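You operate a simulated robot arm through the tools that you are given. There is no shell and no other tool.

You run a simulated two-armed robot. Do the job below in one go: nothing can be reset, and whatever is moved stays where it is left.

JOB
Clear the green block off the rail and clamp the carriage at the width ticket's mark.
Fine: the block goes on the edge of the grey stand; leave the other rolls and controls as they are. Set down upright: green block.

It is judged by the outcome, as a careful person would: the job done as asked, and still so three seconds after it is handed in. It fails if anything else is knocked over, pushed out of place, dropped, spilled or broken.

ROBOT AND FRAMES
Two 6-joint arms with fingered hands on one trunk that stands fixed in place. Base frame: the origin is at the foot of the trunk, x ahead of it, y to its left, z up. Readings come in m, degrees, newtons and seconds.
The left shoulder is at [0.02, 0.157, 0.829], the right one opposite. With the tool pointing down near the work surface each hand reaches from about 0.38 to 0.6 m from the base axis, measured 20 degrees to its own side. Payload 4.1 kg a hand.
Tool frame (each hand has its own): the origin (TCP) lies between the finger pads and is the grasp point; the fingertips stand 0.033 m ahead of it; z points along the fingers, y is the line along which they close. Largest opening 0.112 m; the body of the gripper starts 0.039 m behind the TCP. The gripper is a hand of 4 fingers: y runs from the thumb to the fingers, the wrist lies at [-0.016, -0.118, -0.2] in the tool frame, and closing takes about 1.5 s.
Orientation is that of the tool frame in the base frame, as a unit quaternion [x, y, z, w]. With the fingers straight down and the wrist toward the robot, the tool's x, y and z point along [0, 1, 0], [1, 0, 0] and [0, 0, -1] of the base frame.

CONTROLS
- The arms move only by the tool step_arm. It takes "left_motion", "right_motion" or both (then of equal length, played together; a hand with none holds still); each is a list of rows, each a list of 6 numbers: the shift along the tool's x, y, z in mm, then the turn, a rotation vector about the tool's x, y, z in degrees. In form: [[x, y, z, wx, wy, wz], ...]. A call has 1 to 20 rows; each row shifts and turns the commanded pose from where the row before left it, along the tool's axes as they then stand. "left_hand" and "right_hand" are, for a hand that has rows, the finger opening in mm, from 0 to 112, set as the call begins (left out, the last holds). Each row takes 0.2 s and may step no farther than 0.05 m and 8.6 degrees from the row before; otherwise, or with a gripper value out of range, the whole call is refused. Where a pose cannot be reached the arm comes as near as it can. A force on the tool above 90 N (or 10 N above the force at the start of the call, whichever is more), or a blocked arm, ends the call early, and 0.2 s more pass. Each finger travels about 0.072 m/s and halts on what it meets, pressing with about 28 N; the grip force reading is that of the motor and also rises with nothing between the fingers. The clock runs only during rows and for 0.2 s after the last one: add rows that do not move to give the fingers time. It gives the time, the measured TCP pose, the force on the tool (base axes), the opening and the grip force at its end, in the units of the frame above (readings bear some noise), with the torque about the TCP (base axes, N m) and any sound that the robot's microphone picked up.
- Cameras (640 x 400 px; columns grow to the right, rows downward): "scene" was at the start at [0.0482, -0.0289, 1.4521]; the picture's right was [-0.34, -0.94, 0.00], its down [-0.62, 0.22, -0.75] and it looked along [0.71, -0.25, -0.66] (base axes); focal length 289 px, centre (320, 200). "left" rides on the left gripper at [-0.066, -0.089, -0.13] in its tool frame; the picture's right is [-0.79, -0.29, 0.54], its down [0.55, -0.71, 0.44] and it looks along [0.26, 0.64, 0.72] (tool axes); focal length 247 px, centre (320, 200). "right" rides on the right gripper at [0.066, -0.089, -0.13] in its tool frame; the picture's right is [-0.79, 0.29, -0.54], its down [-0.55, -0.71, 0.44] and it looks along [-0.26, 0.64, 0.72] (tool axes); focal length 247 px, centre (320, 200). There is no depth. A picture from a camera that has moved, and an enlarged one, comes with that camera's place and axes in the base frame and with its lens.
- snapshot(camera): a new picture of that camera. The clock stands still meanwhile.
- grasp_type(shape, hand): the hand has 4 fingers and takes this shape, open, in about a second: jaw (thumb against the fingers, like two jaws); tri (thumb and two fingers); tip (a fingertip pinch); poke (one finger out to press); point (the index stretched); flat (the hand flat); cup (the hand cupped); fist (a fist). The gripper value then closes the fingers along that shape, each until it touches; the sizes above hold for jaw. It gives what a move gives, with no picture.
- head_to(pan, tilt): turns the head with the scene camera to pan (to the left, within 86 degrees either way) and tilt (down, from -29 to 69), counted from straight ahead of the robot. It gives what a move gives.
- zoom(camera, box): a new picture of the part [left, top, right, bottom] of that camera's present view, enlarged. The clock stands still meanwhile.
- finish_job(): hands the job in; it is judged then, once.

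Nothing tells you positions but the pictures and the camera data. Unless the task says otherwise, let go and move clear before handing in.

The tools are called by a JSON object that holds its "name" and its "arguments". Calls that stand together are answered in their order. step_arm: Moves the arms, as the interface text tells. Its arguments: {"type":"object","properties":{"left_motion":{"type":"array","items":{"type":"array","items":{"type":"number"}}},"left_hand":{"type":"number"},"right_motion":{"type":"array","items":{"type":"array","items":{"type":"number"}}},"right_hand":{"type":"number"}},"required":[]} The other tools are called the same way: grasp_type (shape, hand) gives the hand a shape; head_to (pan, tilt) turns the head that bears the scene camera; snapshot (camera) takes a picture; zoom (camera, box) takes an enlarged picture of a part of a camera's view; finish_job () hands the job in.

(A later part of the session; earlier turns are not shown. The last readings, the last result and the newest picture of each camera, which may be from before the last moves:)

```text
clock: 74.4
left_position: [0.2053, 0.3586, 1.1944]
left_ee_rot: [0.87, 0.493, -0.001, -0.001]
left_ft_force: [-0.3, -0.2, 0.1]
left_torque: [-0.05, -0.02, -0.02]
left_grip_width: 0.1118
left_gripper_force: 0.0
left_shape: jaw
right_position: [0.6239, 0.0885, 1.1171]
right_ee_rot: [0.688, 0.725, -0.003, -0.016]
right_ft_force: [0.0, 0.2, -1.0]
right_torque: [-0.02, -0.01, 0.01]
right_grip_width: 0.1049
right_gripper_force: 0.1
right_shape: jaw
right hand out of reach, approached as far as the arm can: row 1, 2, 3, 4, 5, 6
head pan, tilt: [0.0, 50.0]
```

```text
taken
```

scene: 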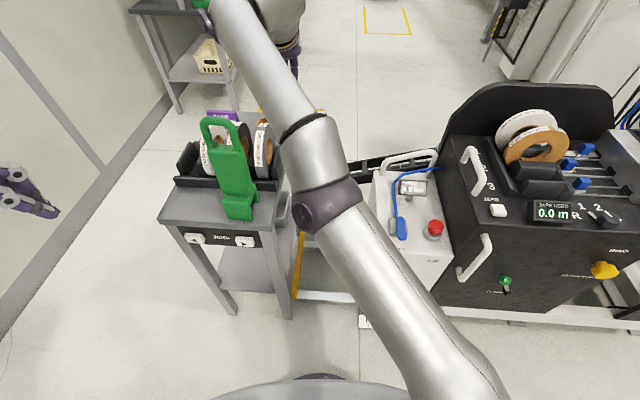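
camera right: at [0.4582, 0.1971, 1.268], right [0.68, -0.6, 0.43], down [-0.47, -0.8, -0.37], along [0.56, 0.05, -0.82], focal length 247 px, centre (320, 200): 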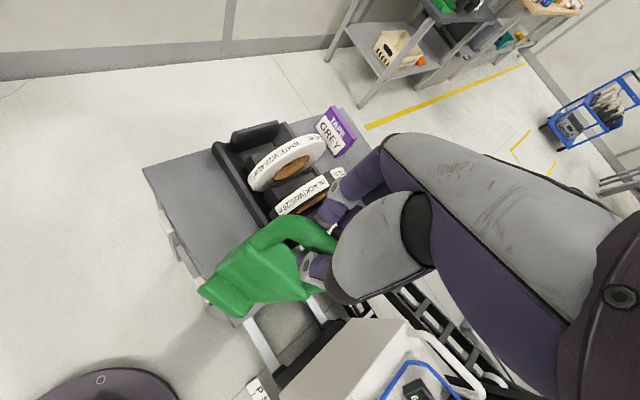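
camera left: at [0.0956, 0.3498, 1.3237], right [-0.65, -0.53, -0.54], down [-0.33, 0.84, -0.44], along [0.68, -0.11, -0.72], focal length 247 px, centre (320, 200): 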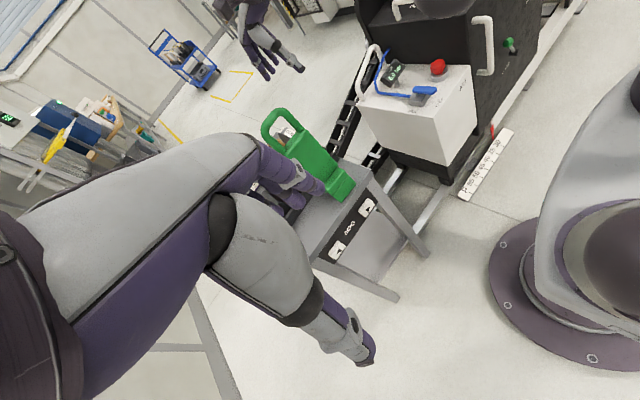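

The block stands upright on the stand's edge strip and the hand is clear. Now I'll bring the right hand back over the machine to study the carriage handle and clamp.

{"name": "step_arm", "arguments": {"right_motion": [[-20, -19, -5, 0, 0, 0], [-38, -19, 0, 0, 0, 0], [-38, -19, 0, 0, 0, 0], [-38, -19, 0, 0, 0, 0], [-38, -19, 0, 0, 0, 0], [-38, -19, 0, 0, 0, 0], [-38, -19, 0, 0, 0, 0], [-38, -19, 0, 0, 0, 0], [-38, -19, 0, 0, 0, 0], [-38, -19, 0, 0, 0, 0]]}}

{"name": "snapshot", "arguments": {"camera": "right"}}

{"name": "snapshot", "arguments": {"camera": "scene"}}

{"name": "zoom", "arguments": {"camera": "scene", "box": [140, 90, 320, 250]}}

```text
clock: 76.6
left_position: [0.2057, 0.3607, 1.1938]
left_ee_rot: [0.87, 0.493, 0.0, 0.0]
left_ft_force: [-1.0, 0.8, -0.4]
left_torque: [-0.02, 0.02, -0.03]
left_grip_width: 0.1119
left_gripper_force: 0.1
left_shape: jaw
right_position: [0.5987, -0.2435, 1.2383]
right_ee_rot: [0.687, 0.727, -0.001, -0.016]
right_ft_force: [0.3, 1.0, -0.2]
right_torque: [-0.07, 0.02, -0.03]
right_grip_width: 0.1049
right_gripper_force: 0.1
right_shape: jaw
right hand out of reach, approached as far as the arm can: row 1, 2, 3, 4, 5, 6, 7, 8, 9, 10
head pan, tilt: [0.0, 50.0]
```

```text
taken
camera right: at [0.5093, -0.1865, 1.3714], right [0.34, -0.79, 0.51], down [-0.69, -0.58, -0.43], along [0.64, -0.21, -0.74], focal length 247 px, centre (320, 200)
```

right: 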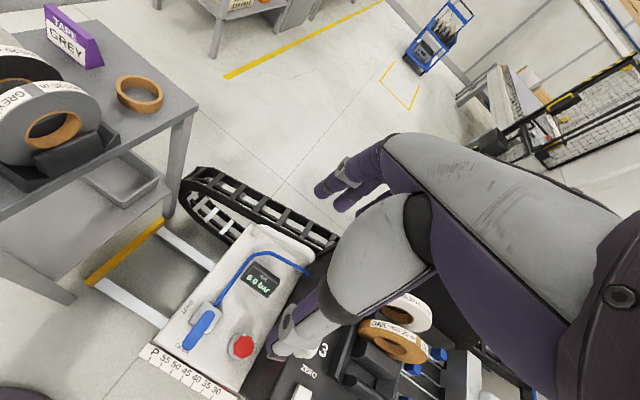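

```text
taken
```

scene: 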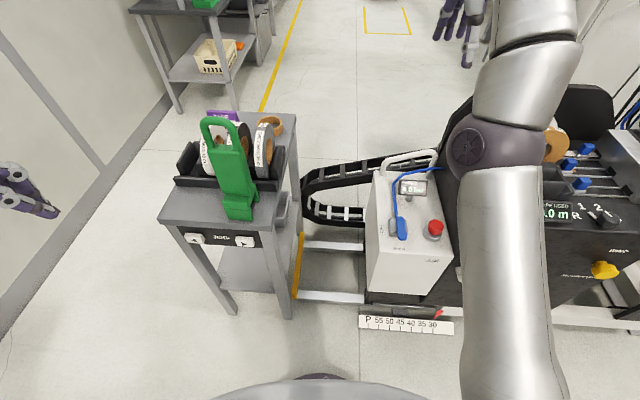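

```text
2.50 times, centred on (230, 170) of scene
camera zoom: at [0.0459, -0.0001, 1.4394], right [0.0, -1.0, 0.0], down [-0.77, 0.0, -0.64], along [0.64, 0.0, -0.77], focal length 722 px, centre (545, 275)
```

zoom: 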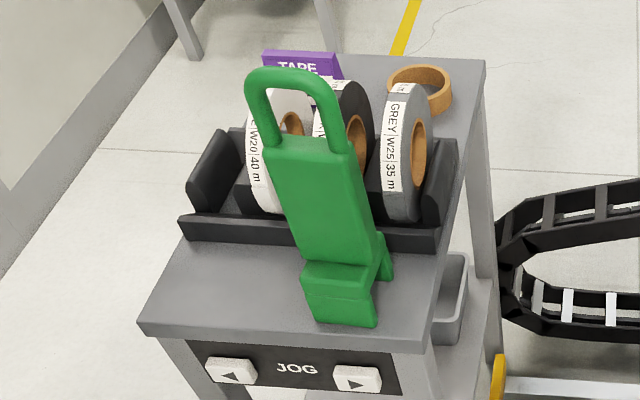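

The block is standing upright and safe. The right wrist is still near a limit, so I'll yaw it back to its natural start orientation before retracting.

{"name": "step_arm", "arguments": {"right_motion": [[0, 0, 0, 0, 0, 8.5], [0, 0, 0, 0, 0, 8.5], [0, 0, 0, 0, 0, 8.5], [0, 0, 0, 0, 0, 8.5], [0, -20, 0, 0, 0, 0], [0, -20, 0, 0, 0, 0], [0, -20, 0, 0, 0, 0], [0, -20, 0, 0, 0, 0], [0, -20, 0, 0, 0, 0]]}}

{"name": "snapshot", "arguments": {"camera": "right"}}

{"name": "snapshot", "arguments": {"camera": "scene"}}

```text
clock: 78.6
left_position: [0.2064, 0.3598, 1.1937]
left_ee_rot: [0.87, 0.494, 0.0, 0.0]
left_ft_force: [0.3, 0.3, -0.4]
left_torque: [0.02, -0.03, 0.02]
left_grip_width: 0.1118
left_gripper_force: 0.1
left_shape: jaw
right_position: [0.5474, -0.1895, 1.2768]
right_ee_rot: [0.87, 0.492, -0.007, -0.015]
right_ft_force: [0.2, -1.0, -0.9]
right_torque: [-0.01, 0.02, 0.0]
right_grip_width: 0.1046
right_gripper_force: 0.0
right_shape: jaw
right hand out of reach, approached as far as the arm can: row 5, 6, 7, 8, 9
head pan, tilt: [0.0, 50.0]
```

```text
taken
camera right: at [0.5094, -0.0921, 1.4092], right [-0.15, -0.84, 0.53], down [-0.9, -0.1, -0.41], along [0.4, -0.54, -0.74], focal length 247 px, centre (320, 200)
```

right: 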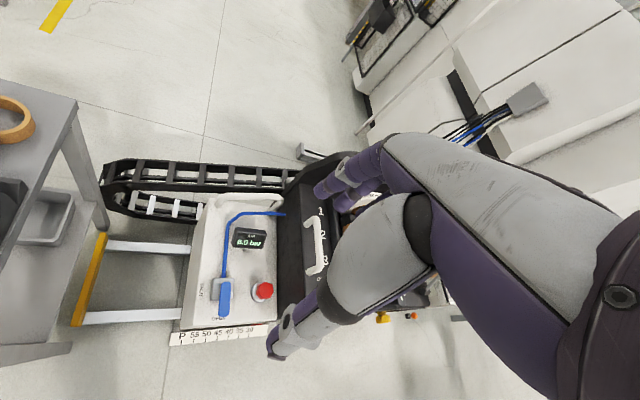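

```text
taken
```

scene: 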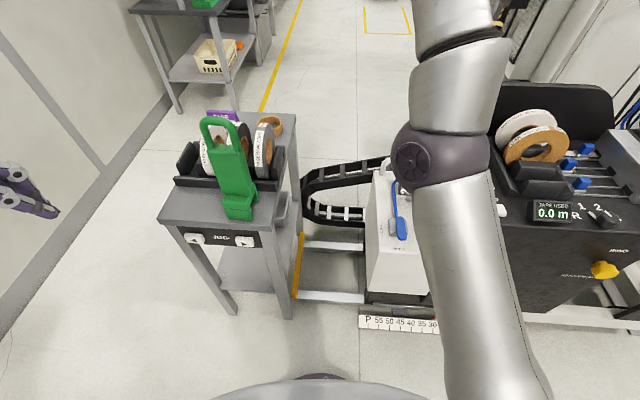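

{"name": "step_arm", "arguments": {"right_motion": [[0, 0, 0, 6, 0, 0], [0, 0, 0, 6, 0, 0], [0, -20, 0, 0, 0, 0], [0, -20, 0, 0, 0, 0], [0, -20, 0, 0, 0, 0]]}}

```text
clock: 79.8
left_position: [0.2053, 0.3595, 1.1935]
left_ee_rot: [0.87, 0.493, 0.0, 0.0]
left_ft_force: [1.3, 0.7, -0.3]
left_torque: [0.03, 0.0, 0.0]
left_grip_width: 0.1118
left_gripper_force: 0.0
left_shape: jaw
right_position: [0.4775, -0.1583, 1.2673]
right_ee_rot: [0.864, 0.489, -0.057, -0.106]
right_ft_force: [-0.3, -0.4, -0.5]
right_torque: [-0.01, 0.0, 0.02]
right_grip_width: 0.1048
right_gripper_force: 0.1
right_shape: jaw
right hand out of reach, approached as far as the arm can: row 1, 2, 3
head pan, tilt: [0.0, 50.0]
```

{"name": "step_arm", "arguments": {"right_motion": [[-36, 0, 5, 0, 0, 0], [-36, 5, 7, 0, 0, 0], [-36, 12, 7, 0, 0, 0], [-36, 15, 7, 0, 0, 0], [-36, 15, 7, 0, 0, 0], [-36, 15, 7, 0, 0, 0], [-36, 15, 7, 0, 0, 0], [-36, 15, 7, 0, 0, 0]]}}

{"name": "snapshot", "arguments": {"camera": "right"}}

{"name": "snapshot", "arguments": {"camera": "scene"}}

```text
clock: 81.6
left_position: [0.2058, 0.36, 1.1939]
left_ee_rot: [0.87, 0.493, 0.0, 0.0]
left_ft_force: [0.3, 0.1, -0.1]
left_torque: [-0.04, 0.02, -0.01]
left_grip_width: 0.1117
left_gripper_force: 0.1
left_shape: jaw
right_position: [0.3972, -0.4418, 1.1924]
right_ee_rot: [0.863, 0.49, -0.057, -0.105]
right_ft_force: [0.2, -0.1, 0.2]
right_torque: [0.01, -0.02, 0.03]
right_grip_width: 0.1049
right_gripper_force: 0.1
right_shape: jaw
head pan, tilt: [0.0, 50.0]
```

```text
taken
camera right: at [0.3819, -0.3579, 1.3404], right [-0.06, -0.89, 0.45], down [-0.96, -0.07, -0.26], along [0.26, -0.45, -0.85], focal length 247 px, centre (320, 200)
```

right: 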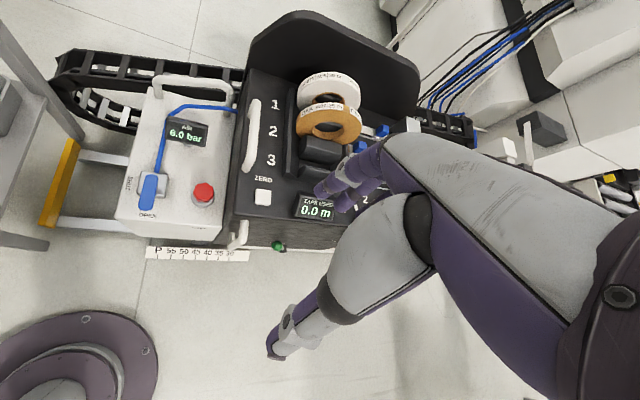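

```text
taken
```

scene: 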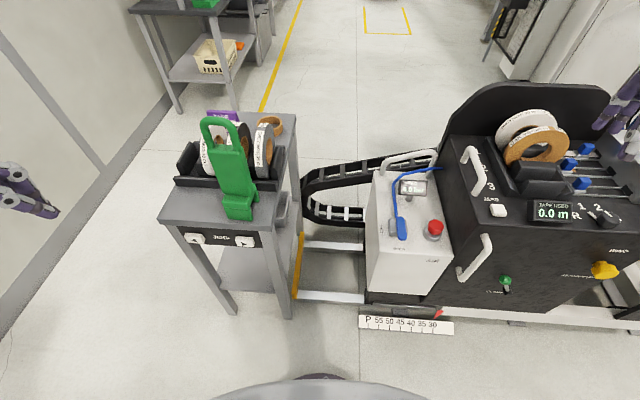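

The arm is back in free territory. Now I'll measure the carriage handles and the clamp lever with both cameras.

{"name": "zoom", "arguments": {"camera": "scene", "box": [430, 130, 550, 320]}}

{"name": "zoom", "arguments": {"camera": "right", "box": [210, 80, 330, 270]}}

{"name": "zoom", "arguments": {"camera": "left", "box": [340, 0, 580, 210]}}

```text
2.11 times, centred on (490, 225) of scene
camera zoom: at [0.0458, -0.0003, 1.4394], right [0.0, -1.0, 0.0], down [-0.77, 0.0, -0.64], along [0.64, 0.0, -0.77], focal length 608 px, centre (-38, 147)
```

zoom: 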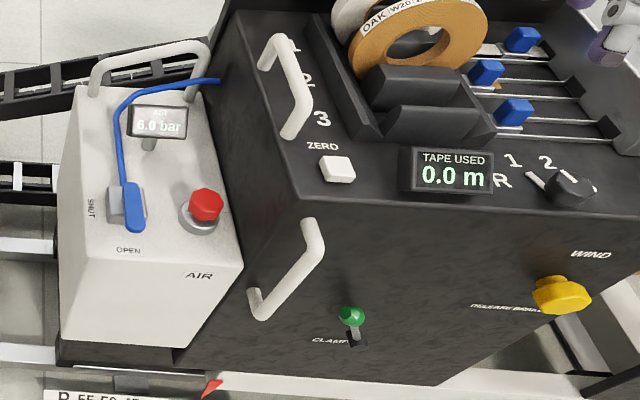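

```text
2.11 times, centred on (270, 175) of right
camera zoom: at [0.3819, -0.3579, 1.3404], right [-0.06, -0.89, 0.45], down [-0.96, -0.07, -0.26], along [0.26, -0.45, -0.85], focal length 520 px, centre (425, 253)
```

zoom: 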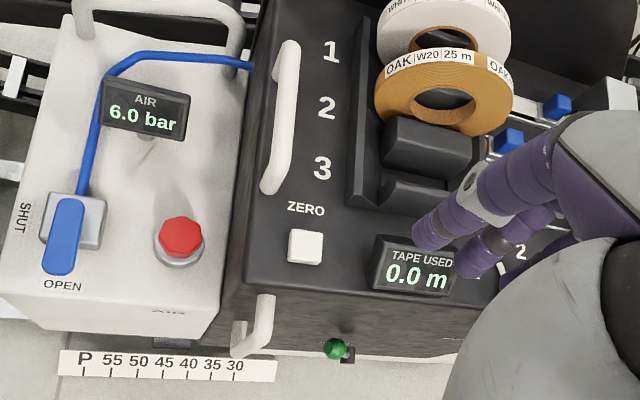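

```text
1.90 times, centred on (460, 105) of left
camera zoom: at [0.0957, 0.3499, 1.3237], right [-0.65, -0.53, -0.54], down [-0.33, 0.84, -0.44], along [0.68, -0.11, -0.72], focal length 470 px, centre (53, 381)
```

zoom: 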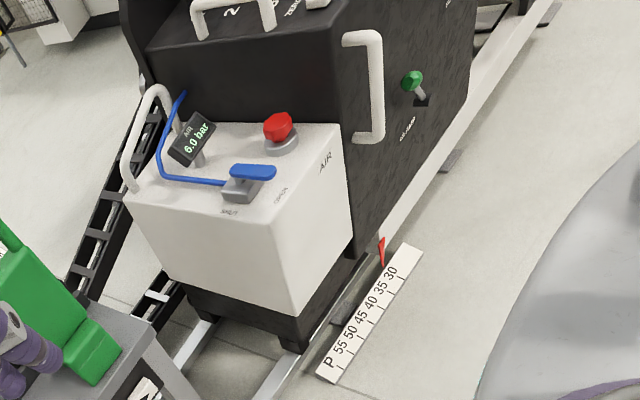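

The left camera shows the front handle, clamp lever and pointer well. I'll move the right hand lower in front of the black box for a closer look.

{"name": "step_arm", "arguments": {"right_motion": [[0, 0, 0, -7, 0, 0], [0, 0, 0, -6.7, 0, -7], [0, 0, 0, 0, 0, -8], [0, 0, 0, 0, 0, -8], [0, -15, 30, 0, 0, 0], [0, -15, 40, 0, 0, 0], [0, -15, 40, 0, 0, 0], [0, -15, 40, 0, 0, 0], [0, 0, 40, 0, 0, 0]]}}

{"name": "snapshot", "arguments": {"camera": "right"}}

{"name": "snapshot", "arguments": {"camera": "scene"}}

{"name": "snapshot", "arguments": {"camera": "left"}}

```text
refused: row 2 steps farther than a row can; nothing moved
```

```text
taken
camera right: at [0.3819, -0.3579, 1.3404], right [-0.06, -0.89, 0.45], down [-0.96, -0.07, -0.26], along [0.26, -0.45, -0.85], focal length 247 px, centre (320, 200)
```

right: 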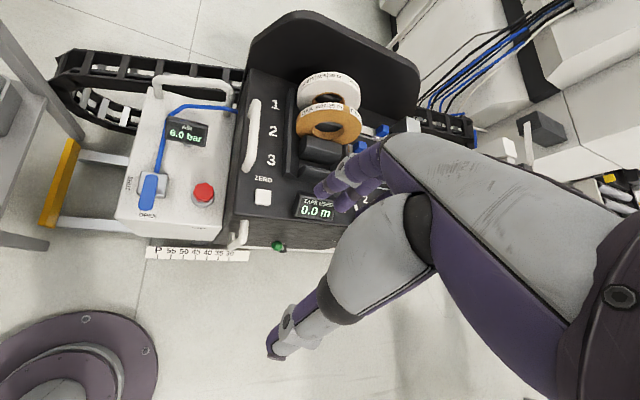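

```text
taken
```

scene: 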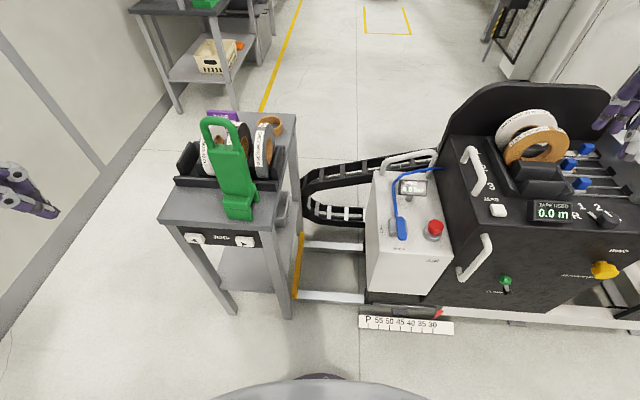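

```text
taken
camera left: at [0.0957, 0.3499, 1.3237], right [-0.65, -0.53, -0.54], down [-0.33, 0.84, -0.44], along [0.68, -0.11, -0.72], focal length 247 px, centre (320, 200)
```

left: 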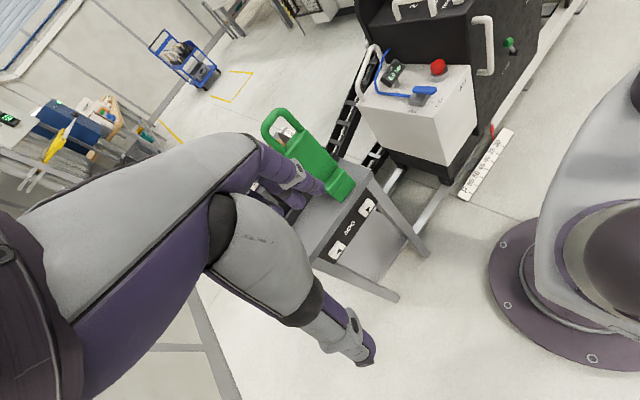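

The block is standing as left; that last call was refused for one row stepping too far. I'll resend it with smaller turns.

{"name": "step_arm", "arguments": {"right_motion": [[0, 0, 0, -7, 0, 0], [0, 0, 0, -6.7, 0, 0], [0, 0, 0, 0, 0, -8], [0, 0, 0, 0, 0, -8], [0, -15, 30, 0, 0, -7], [0, -15, 40, 0, 0, 0], [0, -15, 40, 0, 0, 0], [0, -15, 40, 0, 0, 0], [0, 0, 40, 0, 0, 0]]}}

{"name": "snapshot", "arguments": {"camera": "right"}}

{"name": "snapshot", "arguments": {"camera": "scene"}}

```text
clock: 83.6
left_position: [0.2053, 0.3612, 1.1934]
left_ee_rot: [0.87, 0.493, -0.001, 0.0]
left_ft_force: [0.0, 0.5, 0.3]
left_torque: [0.01, -0.04, -0.02]
left_grip_width: 0.1117
left_gripper_force: 0.0
left_shape: jaw
right_position: [0.3356, -0.4326, 1.001]
right_ee_rot: [0.754, 0.657, 0.002, 0.0]
right_ft_force: [-1.0, 0.3, -0.3]
right_torque: [0.01, -0.02, -0.01]
right_grip_width: 0.1045
right_gripper_force: 0.0
right_shape: jaw
head pan, tilt: [0.0, 50.0]
```

```text
taken
camera right: at [0.2564, -0.3562, 1.1309], right [0.17, -0.83, 0.54], down [-0.78, -0.45, -0.44], along [0.6, -0.34, -0.72], focal length 247 px, centre (320, 200)
```

right: 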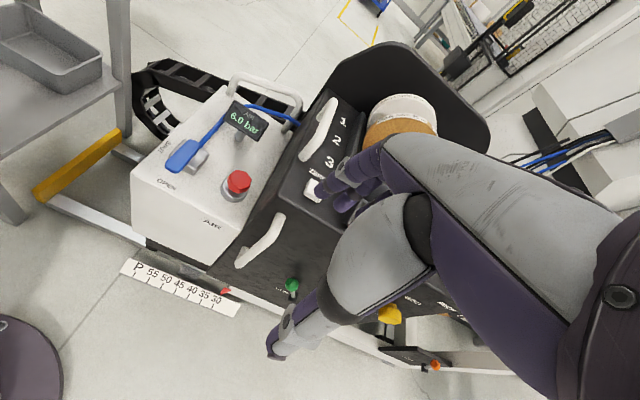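

```text
taken
```

scene: 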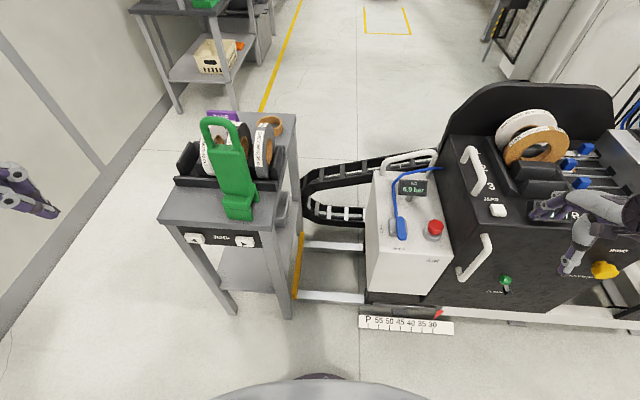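

{"name": "zoom", "arguments": {"camera": "right", "box": [200, 190, 320, 310]}}

{"name": "zoom", "arguments": {"camera": "scene", "box": [430, 200, 550, 320]}}

{"name": "zoom", "arguments": {"camera": "left", "box": [440, 0, 560, 120]}}

```text
3.33 times, centred on (260, 250) of right
camera zoom: at [0.2564, -0.3562, 1.1309], right [0.17, -0.83, 0.54], down [-0.78, -0.45, -0.44], along [0.6, -0.34, -0.72], focal length 823 px, centre (520, 33)
```

zoom: 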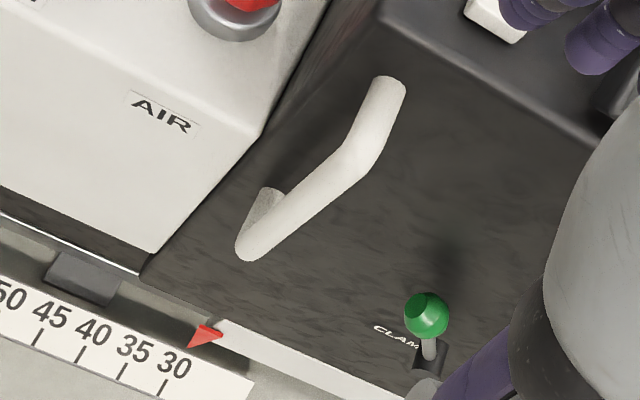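

```text
3.33 times, centred on (490, 260) of scene
camera zoom: at [0.0456, -0.0005, 1.4394], right [0.0, -1.0, 0.0], down [-0.77, 0.0, -0.64], along [0.64, 0.0, -0.77], focal length 962 px, centre (-247, 0)
```

zoom: 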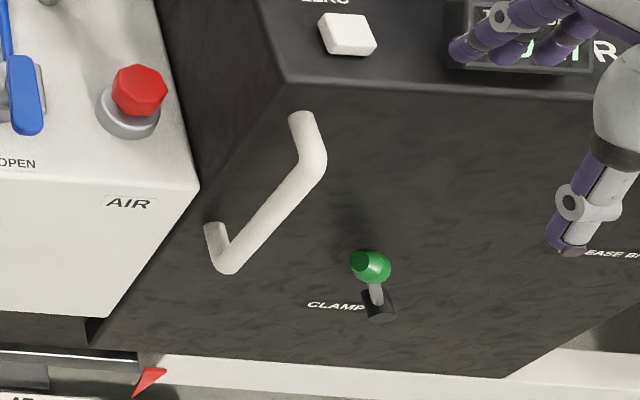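

```text
3.33 times, centred on (500, 60) of left
camera zoom: at [0.0956, 0.3497, 1.3238], right [-0.65, -0.53, -0.54], down [-0.33, 0.84, -0.44], along [0.68, -0.11, -0.72], focal length 823 px, centre (-280, 667)
```

zoom: 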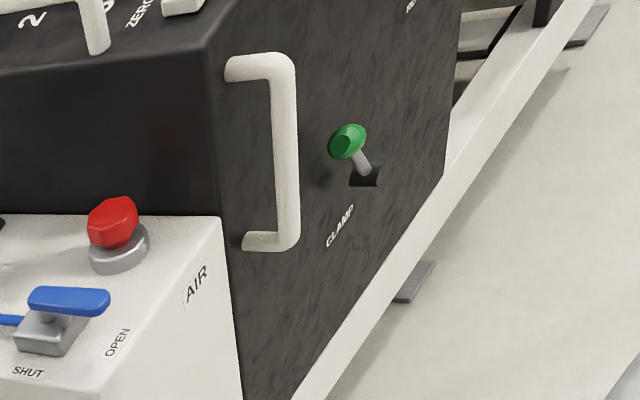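

Triangulated: the front handle's vertical bar is at about (0.445, -0.457), z 0.56–0.76; the clamp knob is at (0.459, -0.615, 0.535), leaning left of its pivot. I'll close the right hand and bring it down just right of the handle, to push the carriage left along the rail.

{"name": "step_arm", "arguments": {"right_motion": [[-30, 3, 0, 0, 0, -1.9], [-35, 4, 0, 0, 0, 0], [-35, 4, 20, 0, 0, 0], [0, 0, 40, 0, 0, 0], [0, 0, 40, 0, 0, 0], [0, 0, 40, 0, 0, 0], [0, 0, 40, 0, 0, 0], [0, 0, 40, 0, 0, 0], [0, 0, 40, 0, 0, 0], [0, 0, 40, 0, 0, 0], [0, 0, 40, 0, 0, 0]], "right_hand": 0}}

{"name": "snapshot", "arguments": {"camera": "right"}}

{"name": "snapshot", "arguments": {"camera": "scene"}}

{"name": "zoom", "arguments": {"camera": "left", "box": [440, 0, 600, 120]}}

```text
clock: 86.0
left_position: [0.2057, 0.3599, 1.1933]
left_ee_rot: [0.87, 0.494, 0.0, 0.0]
left_ft_force: [-0.1, -0.3, -0.3]
left_torque: [-0.02, -0.03, -0.02]
left_grip_width: 0.1119
left_gripper_force: 0.2
left_shape: jaw
right_position: [0.3355, -0.5354, 0.6588]
right_ee_rot: [0.743, 0.669, 0.002, 0.0]
right_ft_force: [-0.4, 0.8, 0.5]
right_torque: [0.0, -0.03, 0.0]
right_grip_width: 0.0001
right_gripper_force: 27.5
right_shape: jaw
head pan, tilt: [0.0, 50.0]
```

```text
taken
camera right: at [0.2542, -0.4615, 0.7888], right [0.2, -0.82, 0.54], down [-0.76, -0.47, -0.44], along [0.61, -0.32, -0.72], focal length 247 px, centre (320, 200)
```

right: 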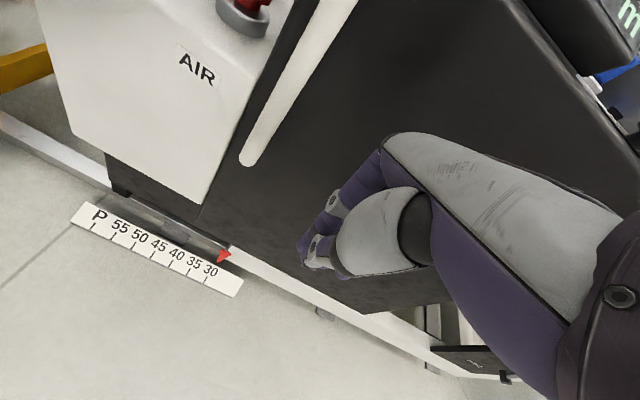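

```text
taken
```

scene: 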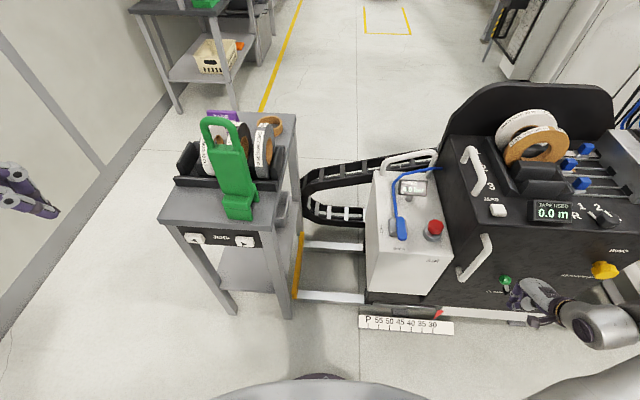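

```text
3.33 times, centred on (520, 60) of left
camera zoom: at [0.0956, 0.3499, 1.3237], right [-0.65, -0.53, -0.54], down [-0.33, 0.84, -0.44], along [0.68, -0.11, -0.72], focal length 823 px, centre (-347, 667)
```

zoom: 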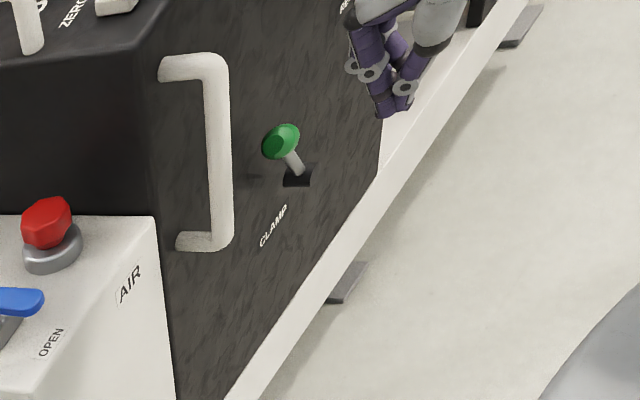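

{"name": "step_arm", "arguments": {"right_motion": [[0, 30, 5, 0, 0, 0], [0, 30, 5, 0, 0, 0], [0, 20, 5, 0, 0, 0], [0, 20, 5, 0, 0, 0], [10, 0, 0, 0, 0, 0], [10, 0, 0, 0, 0, 0]]}}

{"name": "snapshot", "arguments": {"camera": "right"}}

{"name": "zoom", "arguments": {"camera": "left", "box": [440, 0, 600, 120]}}

{"name": "zoom", "arguments": {"camera": "scene", "box": [420, 200, 580, 340]}}

```text
clock: 87.4
left_position: [0.2058, 0.3593, 1.1948]
left_ee_rot: [0.87, 0.493, 0.0, 0.0]
left_ft_force: [0.9, -0.4, 0.2]
left_torque: [0.01, -0.02, 0.02]
left_grip_width: 0.1119
left_gripper_force: 0.0
left_shape: jaw
right_position: [0.4379, -0.5232, 0.6408]
right_ee_rot: [0.743, 0.669, 0.001, -0.001]
right_ft_force: [0.3, 0.0, -0.2]
right_torque: [0.02, 0.0, -0.02]
right_grip_width: 0.0002
right_gripper_force: 28.0
right_shape: jaw
head pan, tilt: [0.0, 50.0]
```

```text
taken
camera right: at [0.3558, -0.4496, 0.7701], right [0.2, -0.82, 0.54], down [-0.76, -0.47, -0.44], along [0.61, -0.32, -0.72], focal length 247 px, centre (320, 200)
```

right: 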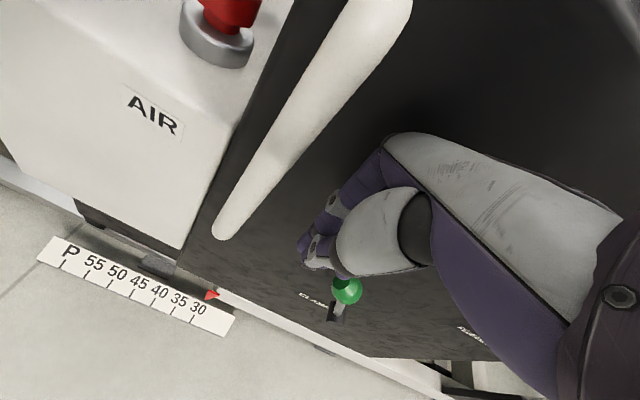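

```text
3.33 times, centred on (520, 60) of left
camera zoom: at [0.0957, 0.3496, 1.3238], right [-0.65, -0.53, -0.54], down [-0.33, 0.84, -0.44], along [0.68, -0.11, -0.72], focal length 823 px, centre (-347, 667)
```

zoom: 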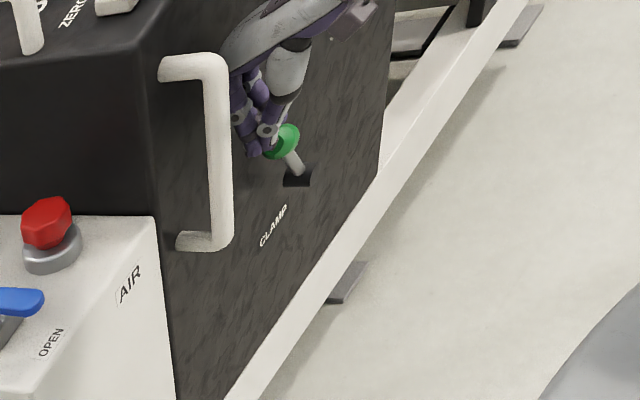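

```text
2.86 times, centred on (500, 270) of scene
camera zoom: at [0.0458, -0.0006, 1.4394], right [0.0, -1.0, 0.0], down [-0.77, 0.0, -0.64], along [0.64, 0.0, -0.77], focal length 825 px, centre (-194, 0)
```

zoom: 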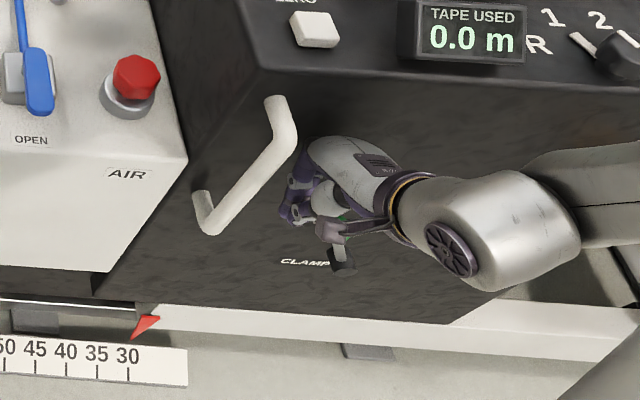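

{"name": "step_arm", "arguments": {"right_motion": [[8, 0, 0, 0, 0, 0], [8, 0, 0, 0, 0, 0], [8, 0, 0, 0, 0, 0], [8, 0, 0, 0, 0, 0], [8, 0, 0, 0, 0, 0]]}}

{"name": "snapshot", "arguments": {"camera": "right"}}

{"name": "snapshot", "arguments": {"camera": "scene"}}

```text
clock: 88.6
left_position: [0.206, 0.359, 1.1946]
left_ee_rot: [0.87, 0.493, 0.0, 0.0]
left_ft_force: [1.0, -0.1, 0.6]
left_torque: [0.02, 0.0, 0.02]
left_grip_width: 0.1118
left_gripper_force: 0.0
left_shape: jaw
right_position: [0.4428, -0.4873, 0.6412]
right_ee_rot: [0.744, 0.668, 0.004, -0.004]
right_ft_force: [-2.9, -20.9, -5.8]
right_torque: [1.52, -0.26, -0.16]
right_grip_width: 0.0
right_gripper_force: 27.5
right_shape: jaw
head pan, tilt: [0.0, 50.0]
```

```text
taken
camera right: at [0.3607, -0.4147, 0.7724], right [0.2, -0.82, 0.53], down [-0.77, -0.47, -0.44], along [0.61, -0.32, -0.72], focal length 247 px, centre (320, 200)
```

right: 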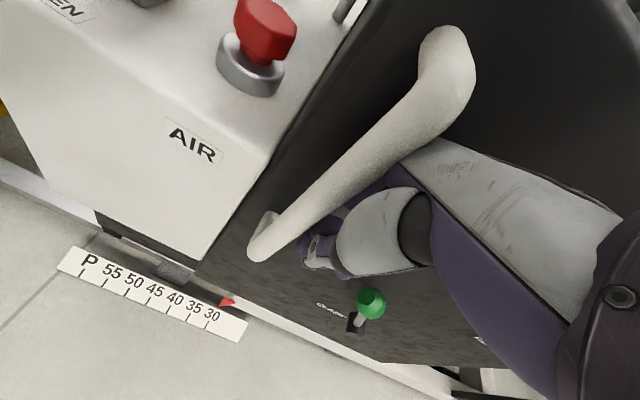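

```text
taken
```

scene: 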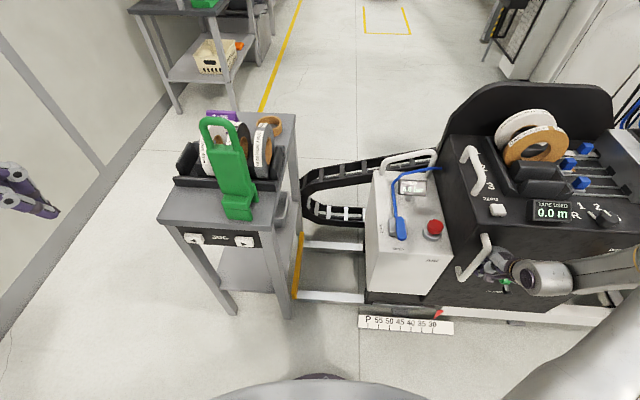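

Contact with the handle, about 21 N so far. I'll push on gently to see whether the carriage rolls.

{"name": "step_arm", "arguments": {"right_motion": [[5, 0, 0, 0, 0, 0], [5, 0, 0, 0, 0, 0], [5, 0, 0, 0, 0, 0]]}}

{"name": "zoom", "arguments": {"camera": "scene", "box": [340, 290, 480, 350]}}

{"name": "snapshot", "arguments": {"camera": "right"}}

```text
clock: 89.4
left_position: [0.207, 0.3589, 1.1944]
left_ee_rot: [0.871, 0.492, 0.001, 0.0]
left_ft_force: [-1.3, 0.8, 0.4]
left_torque: [0.0, 0.01, -0.03]
left_grip_width: 0.1116
left_gripper_force: 0.0
left_shape: jaw
right_position: [0.4431, -0.4861, 0.6427]
right_ee_rot: [0.746, 0.666, 0.0, -0.008]
right_ft_force: [-31.1, -46.4, -22.3]
right_torque: [3.37, -2.26, 0.06]
right_grip_width: 0.0
right_gripper_force: 27.8
right_shape: jaw
right hand out of reach, approached as far as the arm can: row 1, 2, 3
head pan, tilt: [0.0, 50.0]
```

```text
4.57 times, centred on (410, 320) of scene
camera zoom: at [0.0454, -0.0024, 1.4394], right [0.0, -1.0, 0.0], down [-0.77, 0.0, -0.64], along [0.64, 0.0, -0.77], focal length 1319 px, centre (-91, -349)
```

zoom: 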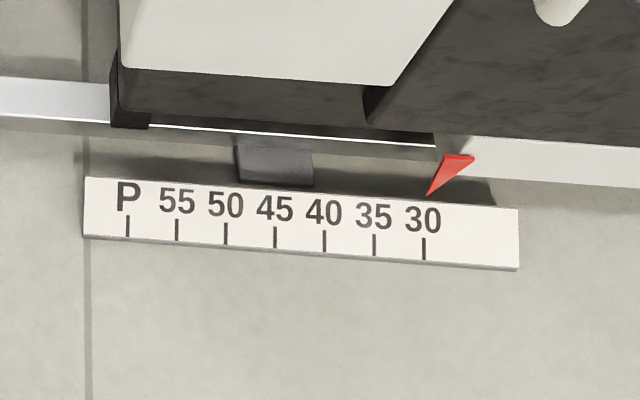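

```text
taken
camera right: at [0.3634, -0.4135, 0.7746], right [0.2, -0.83, 0.53], down [-0.77, -0.46, -0.43], along [0.6, -0.32, -0.73], focal length 247 px, centre (320, 200)
```

right: 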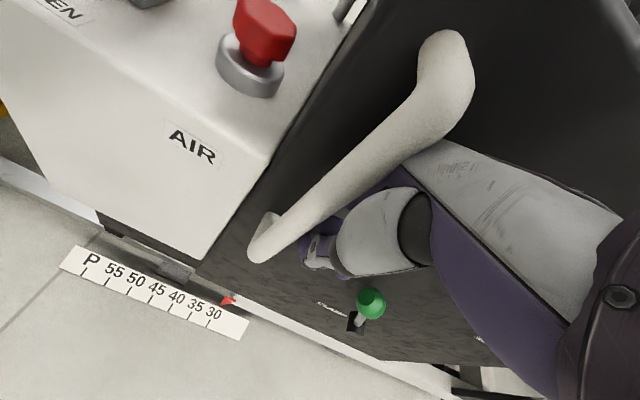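

No movement at nearly 50 N, so either the clamp is on now or the carriage is driven another way. I'll back off and study the clamp lever up close.

{"name": "step_arm", "arguments": {"right_motion": [[-10, 0, 0, 0, 0, 0], [-10, 0, 0, 0, 0, 0], [-10, -10, 0, 0, 0, 0], [0, -30, 0, 0, 0, 0], [0, -30, 0, 0, 0, 0], [0, -20, 0, 0, 0, 0]]}}

{"name": "snapshot", "arguments": {"camera": "right"}}

{"name": "zoom", "arguments": {"camera": "scene", "box": [460, 260, 560, 310]}}

{"name": "zoom", "arguments": {"camera": "left", "box": [490, 20, 550, 75]}}

```text
clock: 90.8
left_position: [0.2052, 0.3591, 1.1934]
left_ee_rot: [0.87, 0.493, 0.0, 0.0]
left_ft_force: [-0.9, 0.1, 0.3]
left_torque: [0.0, -0.01, -0.05]
left_grip_width: 0.1117
left_gripper_force: 0.0
left_shape: jaw
right_position: [0.3588, -0.5099, 0.6483]
right_ee_rot: [0.742, 0.67, 0.005, -0.004]
right_ft_force: [0.1, 0.8, 0.2]
right_torque: [0.0, 0.0, 0.01]
right_grip_width: 0.0
right_gripper_force: 27.8
right_shape: jaw
right hand out of reach, approached as far as the arm can: row 5, 6
head pan, tilt: [0.0, 50.0]
```

```text
taken
camera right: at [0.2767, -0.4381, 0.7785], right [0.2, -0.82, 0.53], down [-0.76, -0.47, -0.44], along [0.61, -0.31, -0.72], focal length 247 px, centre (320, 200)
```

right: 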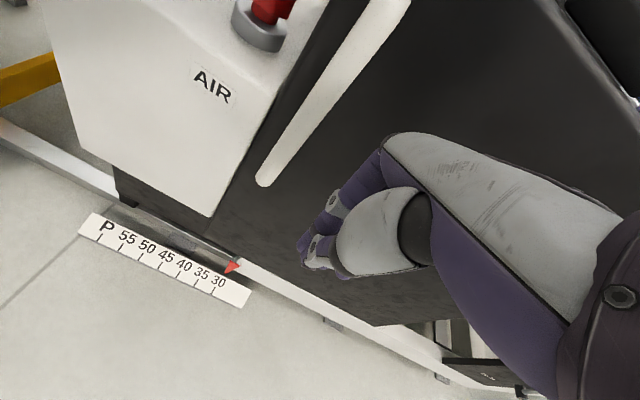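

```text
6.40 times, centred on (510, 285) of scene
camera zoom: at [0.046, -0.0005, 1.4394], right [0.0, -1.0, 0.0], down [-0.77, 0.0, -0.64], along [0.64, 0.0, -0.77], focal length 1847 px, centre (-896, -344)
```

zoom: 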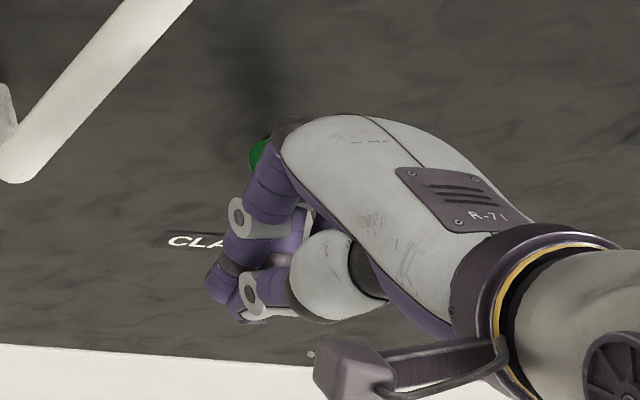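

```text
7.27 times, centred on (520, 48) of left
camera zoom: at [0.0958, 0.3496, 1.3238], right [-0.65, -0.53, -0.54], down [-0.33, 0.84, -0.44], along [0.68, -0.11, -0.72], focal length 1796 px, centre (-1134, 1309)
```

zoom: 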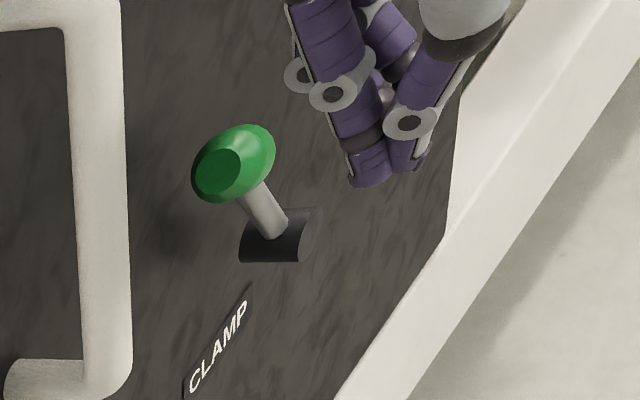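

The clamp lever turns about an axis out of the face and now leans left of upright. The carriage may be held at present, so I'll swing the lever to the right from the handle side and listen and feel for the result.

{"name": "step_arm", "arguments": {"right_motion": [[0, 0, 0, 5, 0, 0], [0, 0, 0, 5, 0, 0], [-14, 5, 27, 0, 0, 0], [-13, 5, 27, 0, 0, 0], [-13, 5, 27, 0, 0, 0], [0, 28, -5, 0, 0, 0], [0, 28, -5, 0, 0, 0], [0, 27, -5, 0, 0, 0]]}}

{"name": "snapshot", "arguments": {"camera": "right"}}

{"name": "zoom", "arguments": {"camera": "left", "box": [470, 0, 570, 90]}}

{"name": "zoom", "arguments": {"camera": "scene", "box": [440, 230, 580, 330]}}

```text
clock: 92.6
left_position: [0.2058, 0.3603, 1.1941]
left_ee_rot: [0.871, 0.491, 0.0, 0.0]
left_ft_force: [-0.1, 0.7, -0.3]
left_torque: [0.02, 0.03, -0.03]
left_grip_width: 0.1115
left_gripper_force: 0.0
left_shape: jaw
right_position: [0.4331, -0.5565, 0.5662]
right_ee_rot: [0.74, 0.666, -0.056, -0.07]
right_ft_force: [-47.6, 12.3, 15.3]
right_torque: [-1.01, -3.56, -0.13]
right_grip_width: 0.0
right_gripper_force: 27.9
right_shape: jaw
head pan, tilt: [0.0, 50.0]
```

```text
taken
camera right: at [0.3762, -0.4874, 0.7103], right [0.29, -0.83, 0.47], down [-0.83, -0.46, -0.31], along [0.47, -0.3, -0.83], focal length 247 px, centre (320, 200)
```

right: 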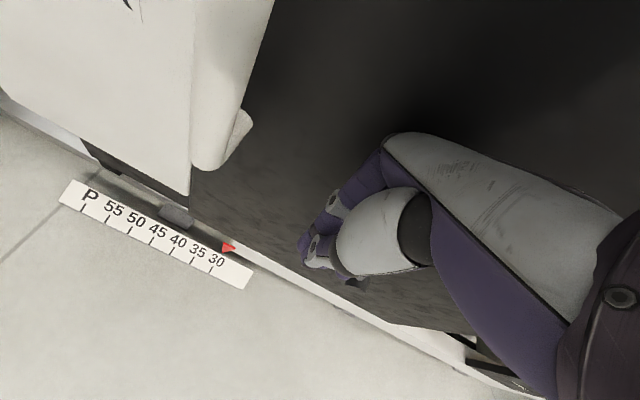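

```text
4.44 times, centred on (520, 45) of left
camera zoom: at [0.0954, 0.3499, 1.3237], right [-0.65, -0.53, -0.54], down [-0.32, 0.84, -0.44], along [0.68, -0.11, -0.72], focal length 1098 px, centre (-569, 889)
```

zoom: 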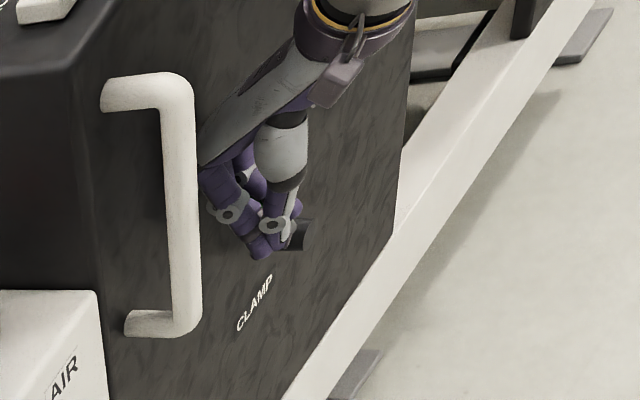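

```text
4.00 times, centred on (510, 280) of scene
camera zoom: at [0.0445, -0.0001, 1.4394], right [0.0, -1.0, 0.0], down [-0.77, 0.0, -0.64], along [0.64, 0.0, -0.77], focal length 1154 px, centre (-440, -120)
```

zoom: 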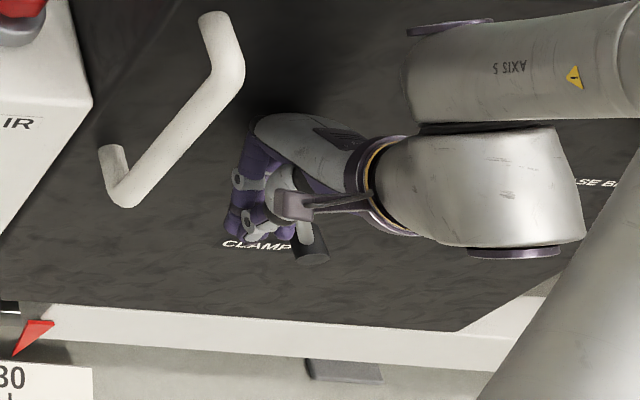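

The closed hand pressed on the panel face, so it's too bulky here. I'll back off and use a single-finger shape for the lever.

{"name": "step_arm", "arguments": {"right_motion": [[0, -20, 3, 0, 0, 0], [0, -30, 5, 0, 0, 0], [0, -30, 5, 0, 0, 0]]}}

{"name": "grasp_type", "arguments": {"hand": "right", "shape": "poke"}}

{"name": "snapshot", "arguments": {"camera": "right"}}

{"name": "zoom", "arguments": {"camera": "left", "box": [470, 0, 590, 110]}}

{"name": "zoom", "arguments": {"camera": "scene", "box": [440, 230, 580, 330]}}

```text
clock: 93.4
left_position: [0.2059, 0.3606, 1.1944]
left_ee_rot: [0.87, 0.493, 0.0, 0.0]
left_ft_force: [0.5, 0.1, 0.3]
left_torque: [0.02, -0.04, -0.03]
left_grip_width: 0.1122
left_gripper_force: 0.0
left_shape: jaw
right_position: [0.3598, -0.5495, 0.5681]
right_ee_rot: [0.741, 0.666, -0.057, -0.065]
right_ft_force: [1.0, 0.0, -0.5]
right_torque: [-0.04, 0.0, -0.01]
right_grip_width: 0.0001
right_gripper_force: 27.9
right_shape: jaw
head pan, tilt: [0.0, 50.0]
```

```text
clock: 94.3
left_position: [0.206, 0.3587, 1.1937]
left_ee_rot: [0.87, 0.493, 0.0, 0.0]
left_ft_force: [0.3, 0.0, 0.0]
left_torque: [0.01, -0.01, -0.01]
left_grip_width: 0.1119
left_gripper_force: 0.1
left_shape: jaw
right_position: [0.3592, -0.5513, 0.5676]
right_ee_rot: [0.74, 0.667, -0.056, -0.065]
right_ft_force: [0.2, -0.6, 0.0]
right_torque: [0.0, 0.03, -0.02]
right_grip_width: 0.0004
right_gripper_force: 0.0
right_shape: poke
head pan, tilt: [0.0, 50.0]
```

```text
taken
camera right: at [0.3016, -0.4799, 0.7107], right [0.29, -0.83, 0.48], down [-0.83, -0.47, -0.31], along [0.48, -0.31, -0.82], focal length 247 px, centre (320, 200)
```

right: 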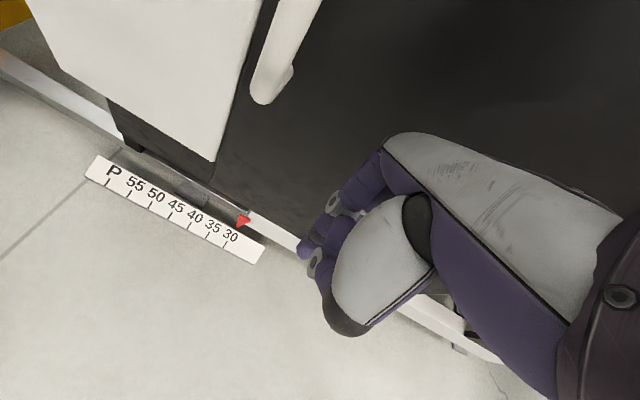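

```text
3.64 times, centred on (530, 55) of left
camera zoom: at [0.0957, 0.3496, 1.3238], right [-0.65, -0.53, -0.54], down [-0.33, 0.84, -0.44], along [0.68, -0.11, -0.72], focal length 898 px, centre (-444, 727)
```

zoom: 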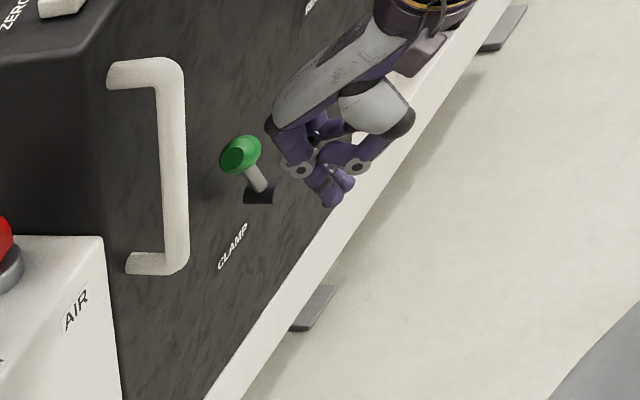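

```text
4.00 times, centred on (510, 280) of scene
camera zoom: at [0.0458, -0.0006, 1.4394], right [0.0, -1.0, 0.0], down [-0.77, 0.0, -0.64], along [0.64, 0.0, -0.77], focal length 1154 px, centre (-440, -120)
```

zoom: 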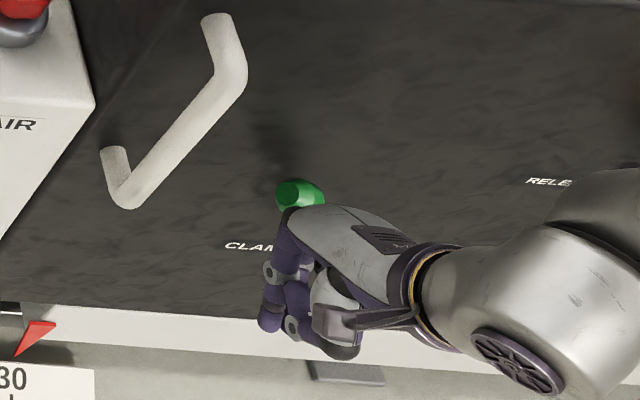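

{"name": "grasp_type", "arguments": {"hand": "right", "shape": "jaw"}}

{"name": "step_arm", "arguments": {"right_motion": [[8, 0, 0, 0, 0, 0], [8, 7, 40, 0, 0, 0], [0, 0, 0, 0, 0, 0], [0, 0, 0, 0, 0, 0], [0, 0, 0, 0, 0, 0], [0, 0, 0, 0, 0, 0], [0, 0, 0, 0, 0, 0], [0, 30, -5, 0, 0, 0], [0, 20, -4, 0, 0, 0], [0, 12, -2, 0, 0, 0]], "right_hand": 0}}

{"name": "snapshot", "arguments": {"camera": "right"}}

{"name": "zoom", "arguments": {"camera": "left", "box": [470, 0, 590, 110]}}

{"name": "zoom", "arguments": {"camera": "scene", "box": [440, 230, 580, 330]}}

```text
clock: 95.2
left_position: [0.2058, 0.3596, 1.1937]
left_ee_rot: [0.87, 0.493, 0.0, 0.0]
left_ft_force: [-0.1, 0.1, 0.5]
left_torque: [0.01, 0.01, 0.0]
left_grip_width: 0.112
left_gripper_force: 0.0
left_shape: jaw
right_position: [0.3583, -0.5507, 0.5669]
right_ee_rot: [0.741, 0.666, -0.056, -0.066]
right_ft_force: [-0.5, 0.1, 0.0]
right_torque: [-0.03, -0.02, 0.0]
right_grip_width: 0.1121
right_gripper_force: 0.1
right_shape: jaw
head pan, tilt: [0.0, 50.0]
```

```text
clock: 97.4
left_position: [0.2043, 0.3592, 1.1931]
left_ee_rot: [0.87, 0.493, 0.001, -0.001]
left_ft_force: [0.9, -0.2, 0.1]
left_torque: [0.05, -0.01, -0.01]
left_grip_width: 0.1117
left_gripper_force: 0.1
left_shape: jaw
right_position: [0.424, -0.5407, 0.5254]
right_ee_rot: [0.74, 0.667, -0.057, -0.065]
right_ft_force: [0.4, -0.3, -0.2]
right_torque: [-0.01, -0.01, -0.04]
right_grip_width: 0.0
right_gripper_force: 28.2
right_shape: jaw
head pan, tilt: [0.0, 50.0]
```

```text
taken
camera right: at [0.3666, -0.4705, 0.6699], right [0.29, -0.83, 0.48], down [-0.83, -0.47, -0.31], along [0.48, -0.31, -0.82], focal length 247 px, centre (320, 200)
```

right: 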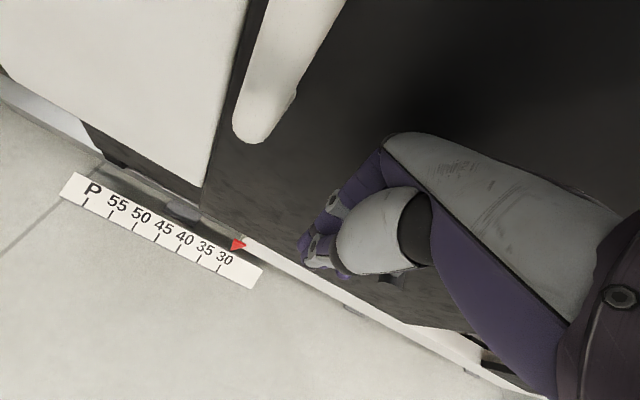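

```text
3.64 times, centred on (530, 55) of left
camera zoom: at [0.0956, 0.3495, 1.3238], right [-0.65, -0.53, -0.54], down [-0.33, 0.84, -0.44], along [0.68, -0.11, -0.72], focal length 898 px, centre (-444, 727)
```

zoom: 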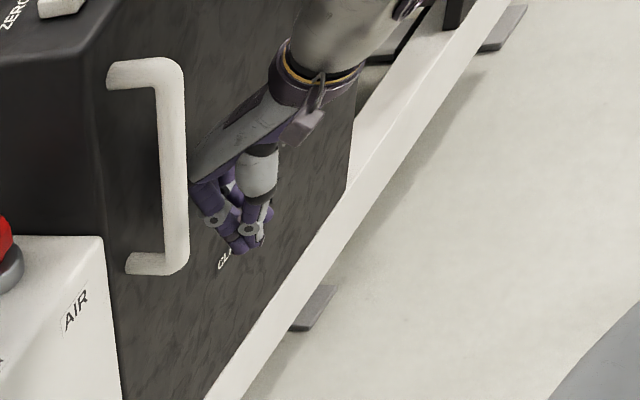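

```text
4.00 times, centred on (510, 280) of scene
camera zoom: at [0.0457, -0.0007, 1.4394], right [0.0, -1.0, 0.0], down [-0.77, 0.0, -0.64], along [0.64, 0.0, -0.77], focal length 1154 px, centre (-440, -120)
```

zoom: 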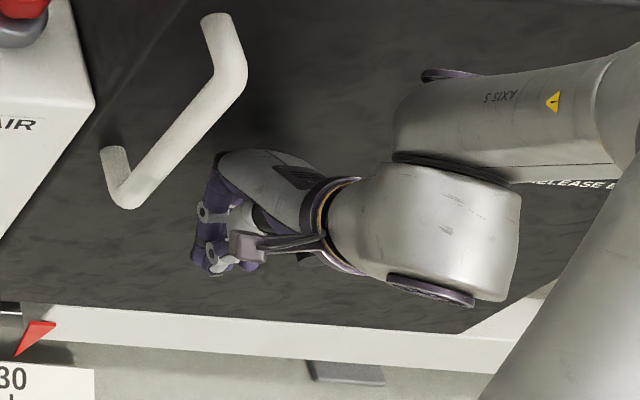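

{"name": "step_arm", "arguments": {"right_motion": [[-10, 0, 0, 0, 0, 0], [-10, 0, 0, 0, 0, 0], [-8, 0, 0, 0, 0, 0], [-8, 0, 0, 0, 0, 0]]}}

```text
clock: 98.4
left_position: [0.2055, 0.3595, 1.1944]
left_ee_rot: [0.87, 0.493, 0.0, 0.0]
left_ft_force: [-0.2, 0.6, 0.6]
left_torque: [-0.02, 0.01, 0.0]
left_grip_width: 0.1116
left_gripper_force: 0.1
left_shape: jaw
right_position: [0.4201, -0.5755, 0.5268]
right_ee_rot: [0.74, 0.667, -0.057, -0.065]
right_ft_force: [0.4, 1.1, 1.1]
right_torque: [-0.05, -0.04, 0.06]
right_grip_width: 0.0
right_gripper_force: 27.4
right_shape: jaw
head pan, tilt: [0.0, 50.0]
```

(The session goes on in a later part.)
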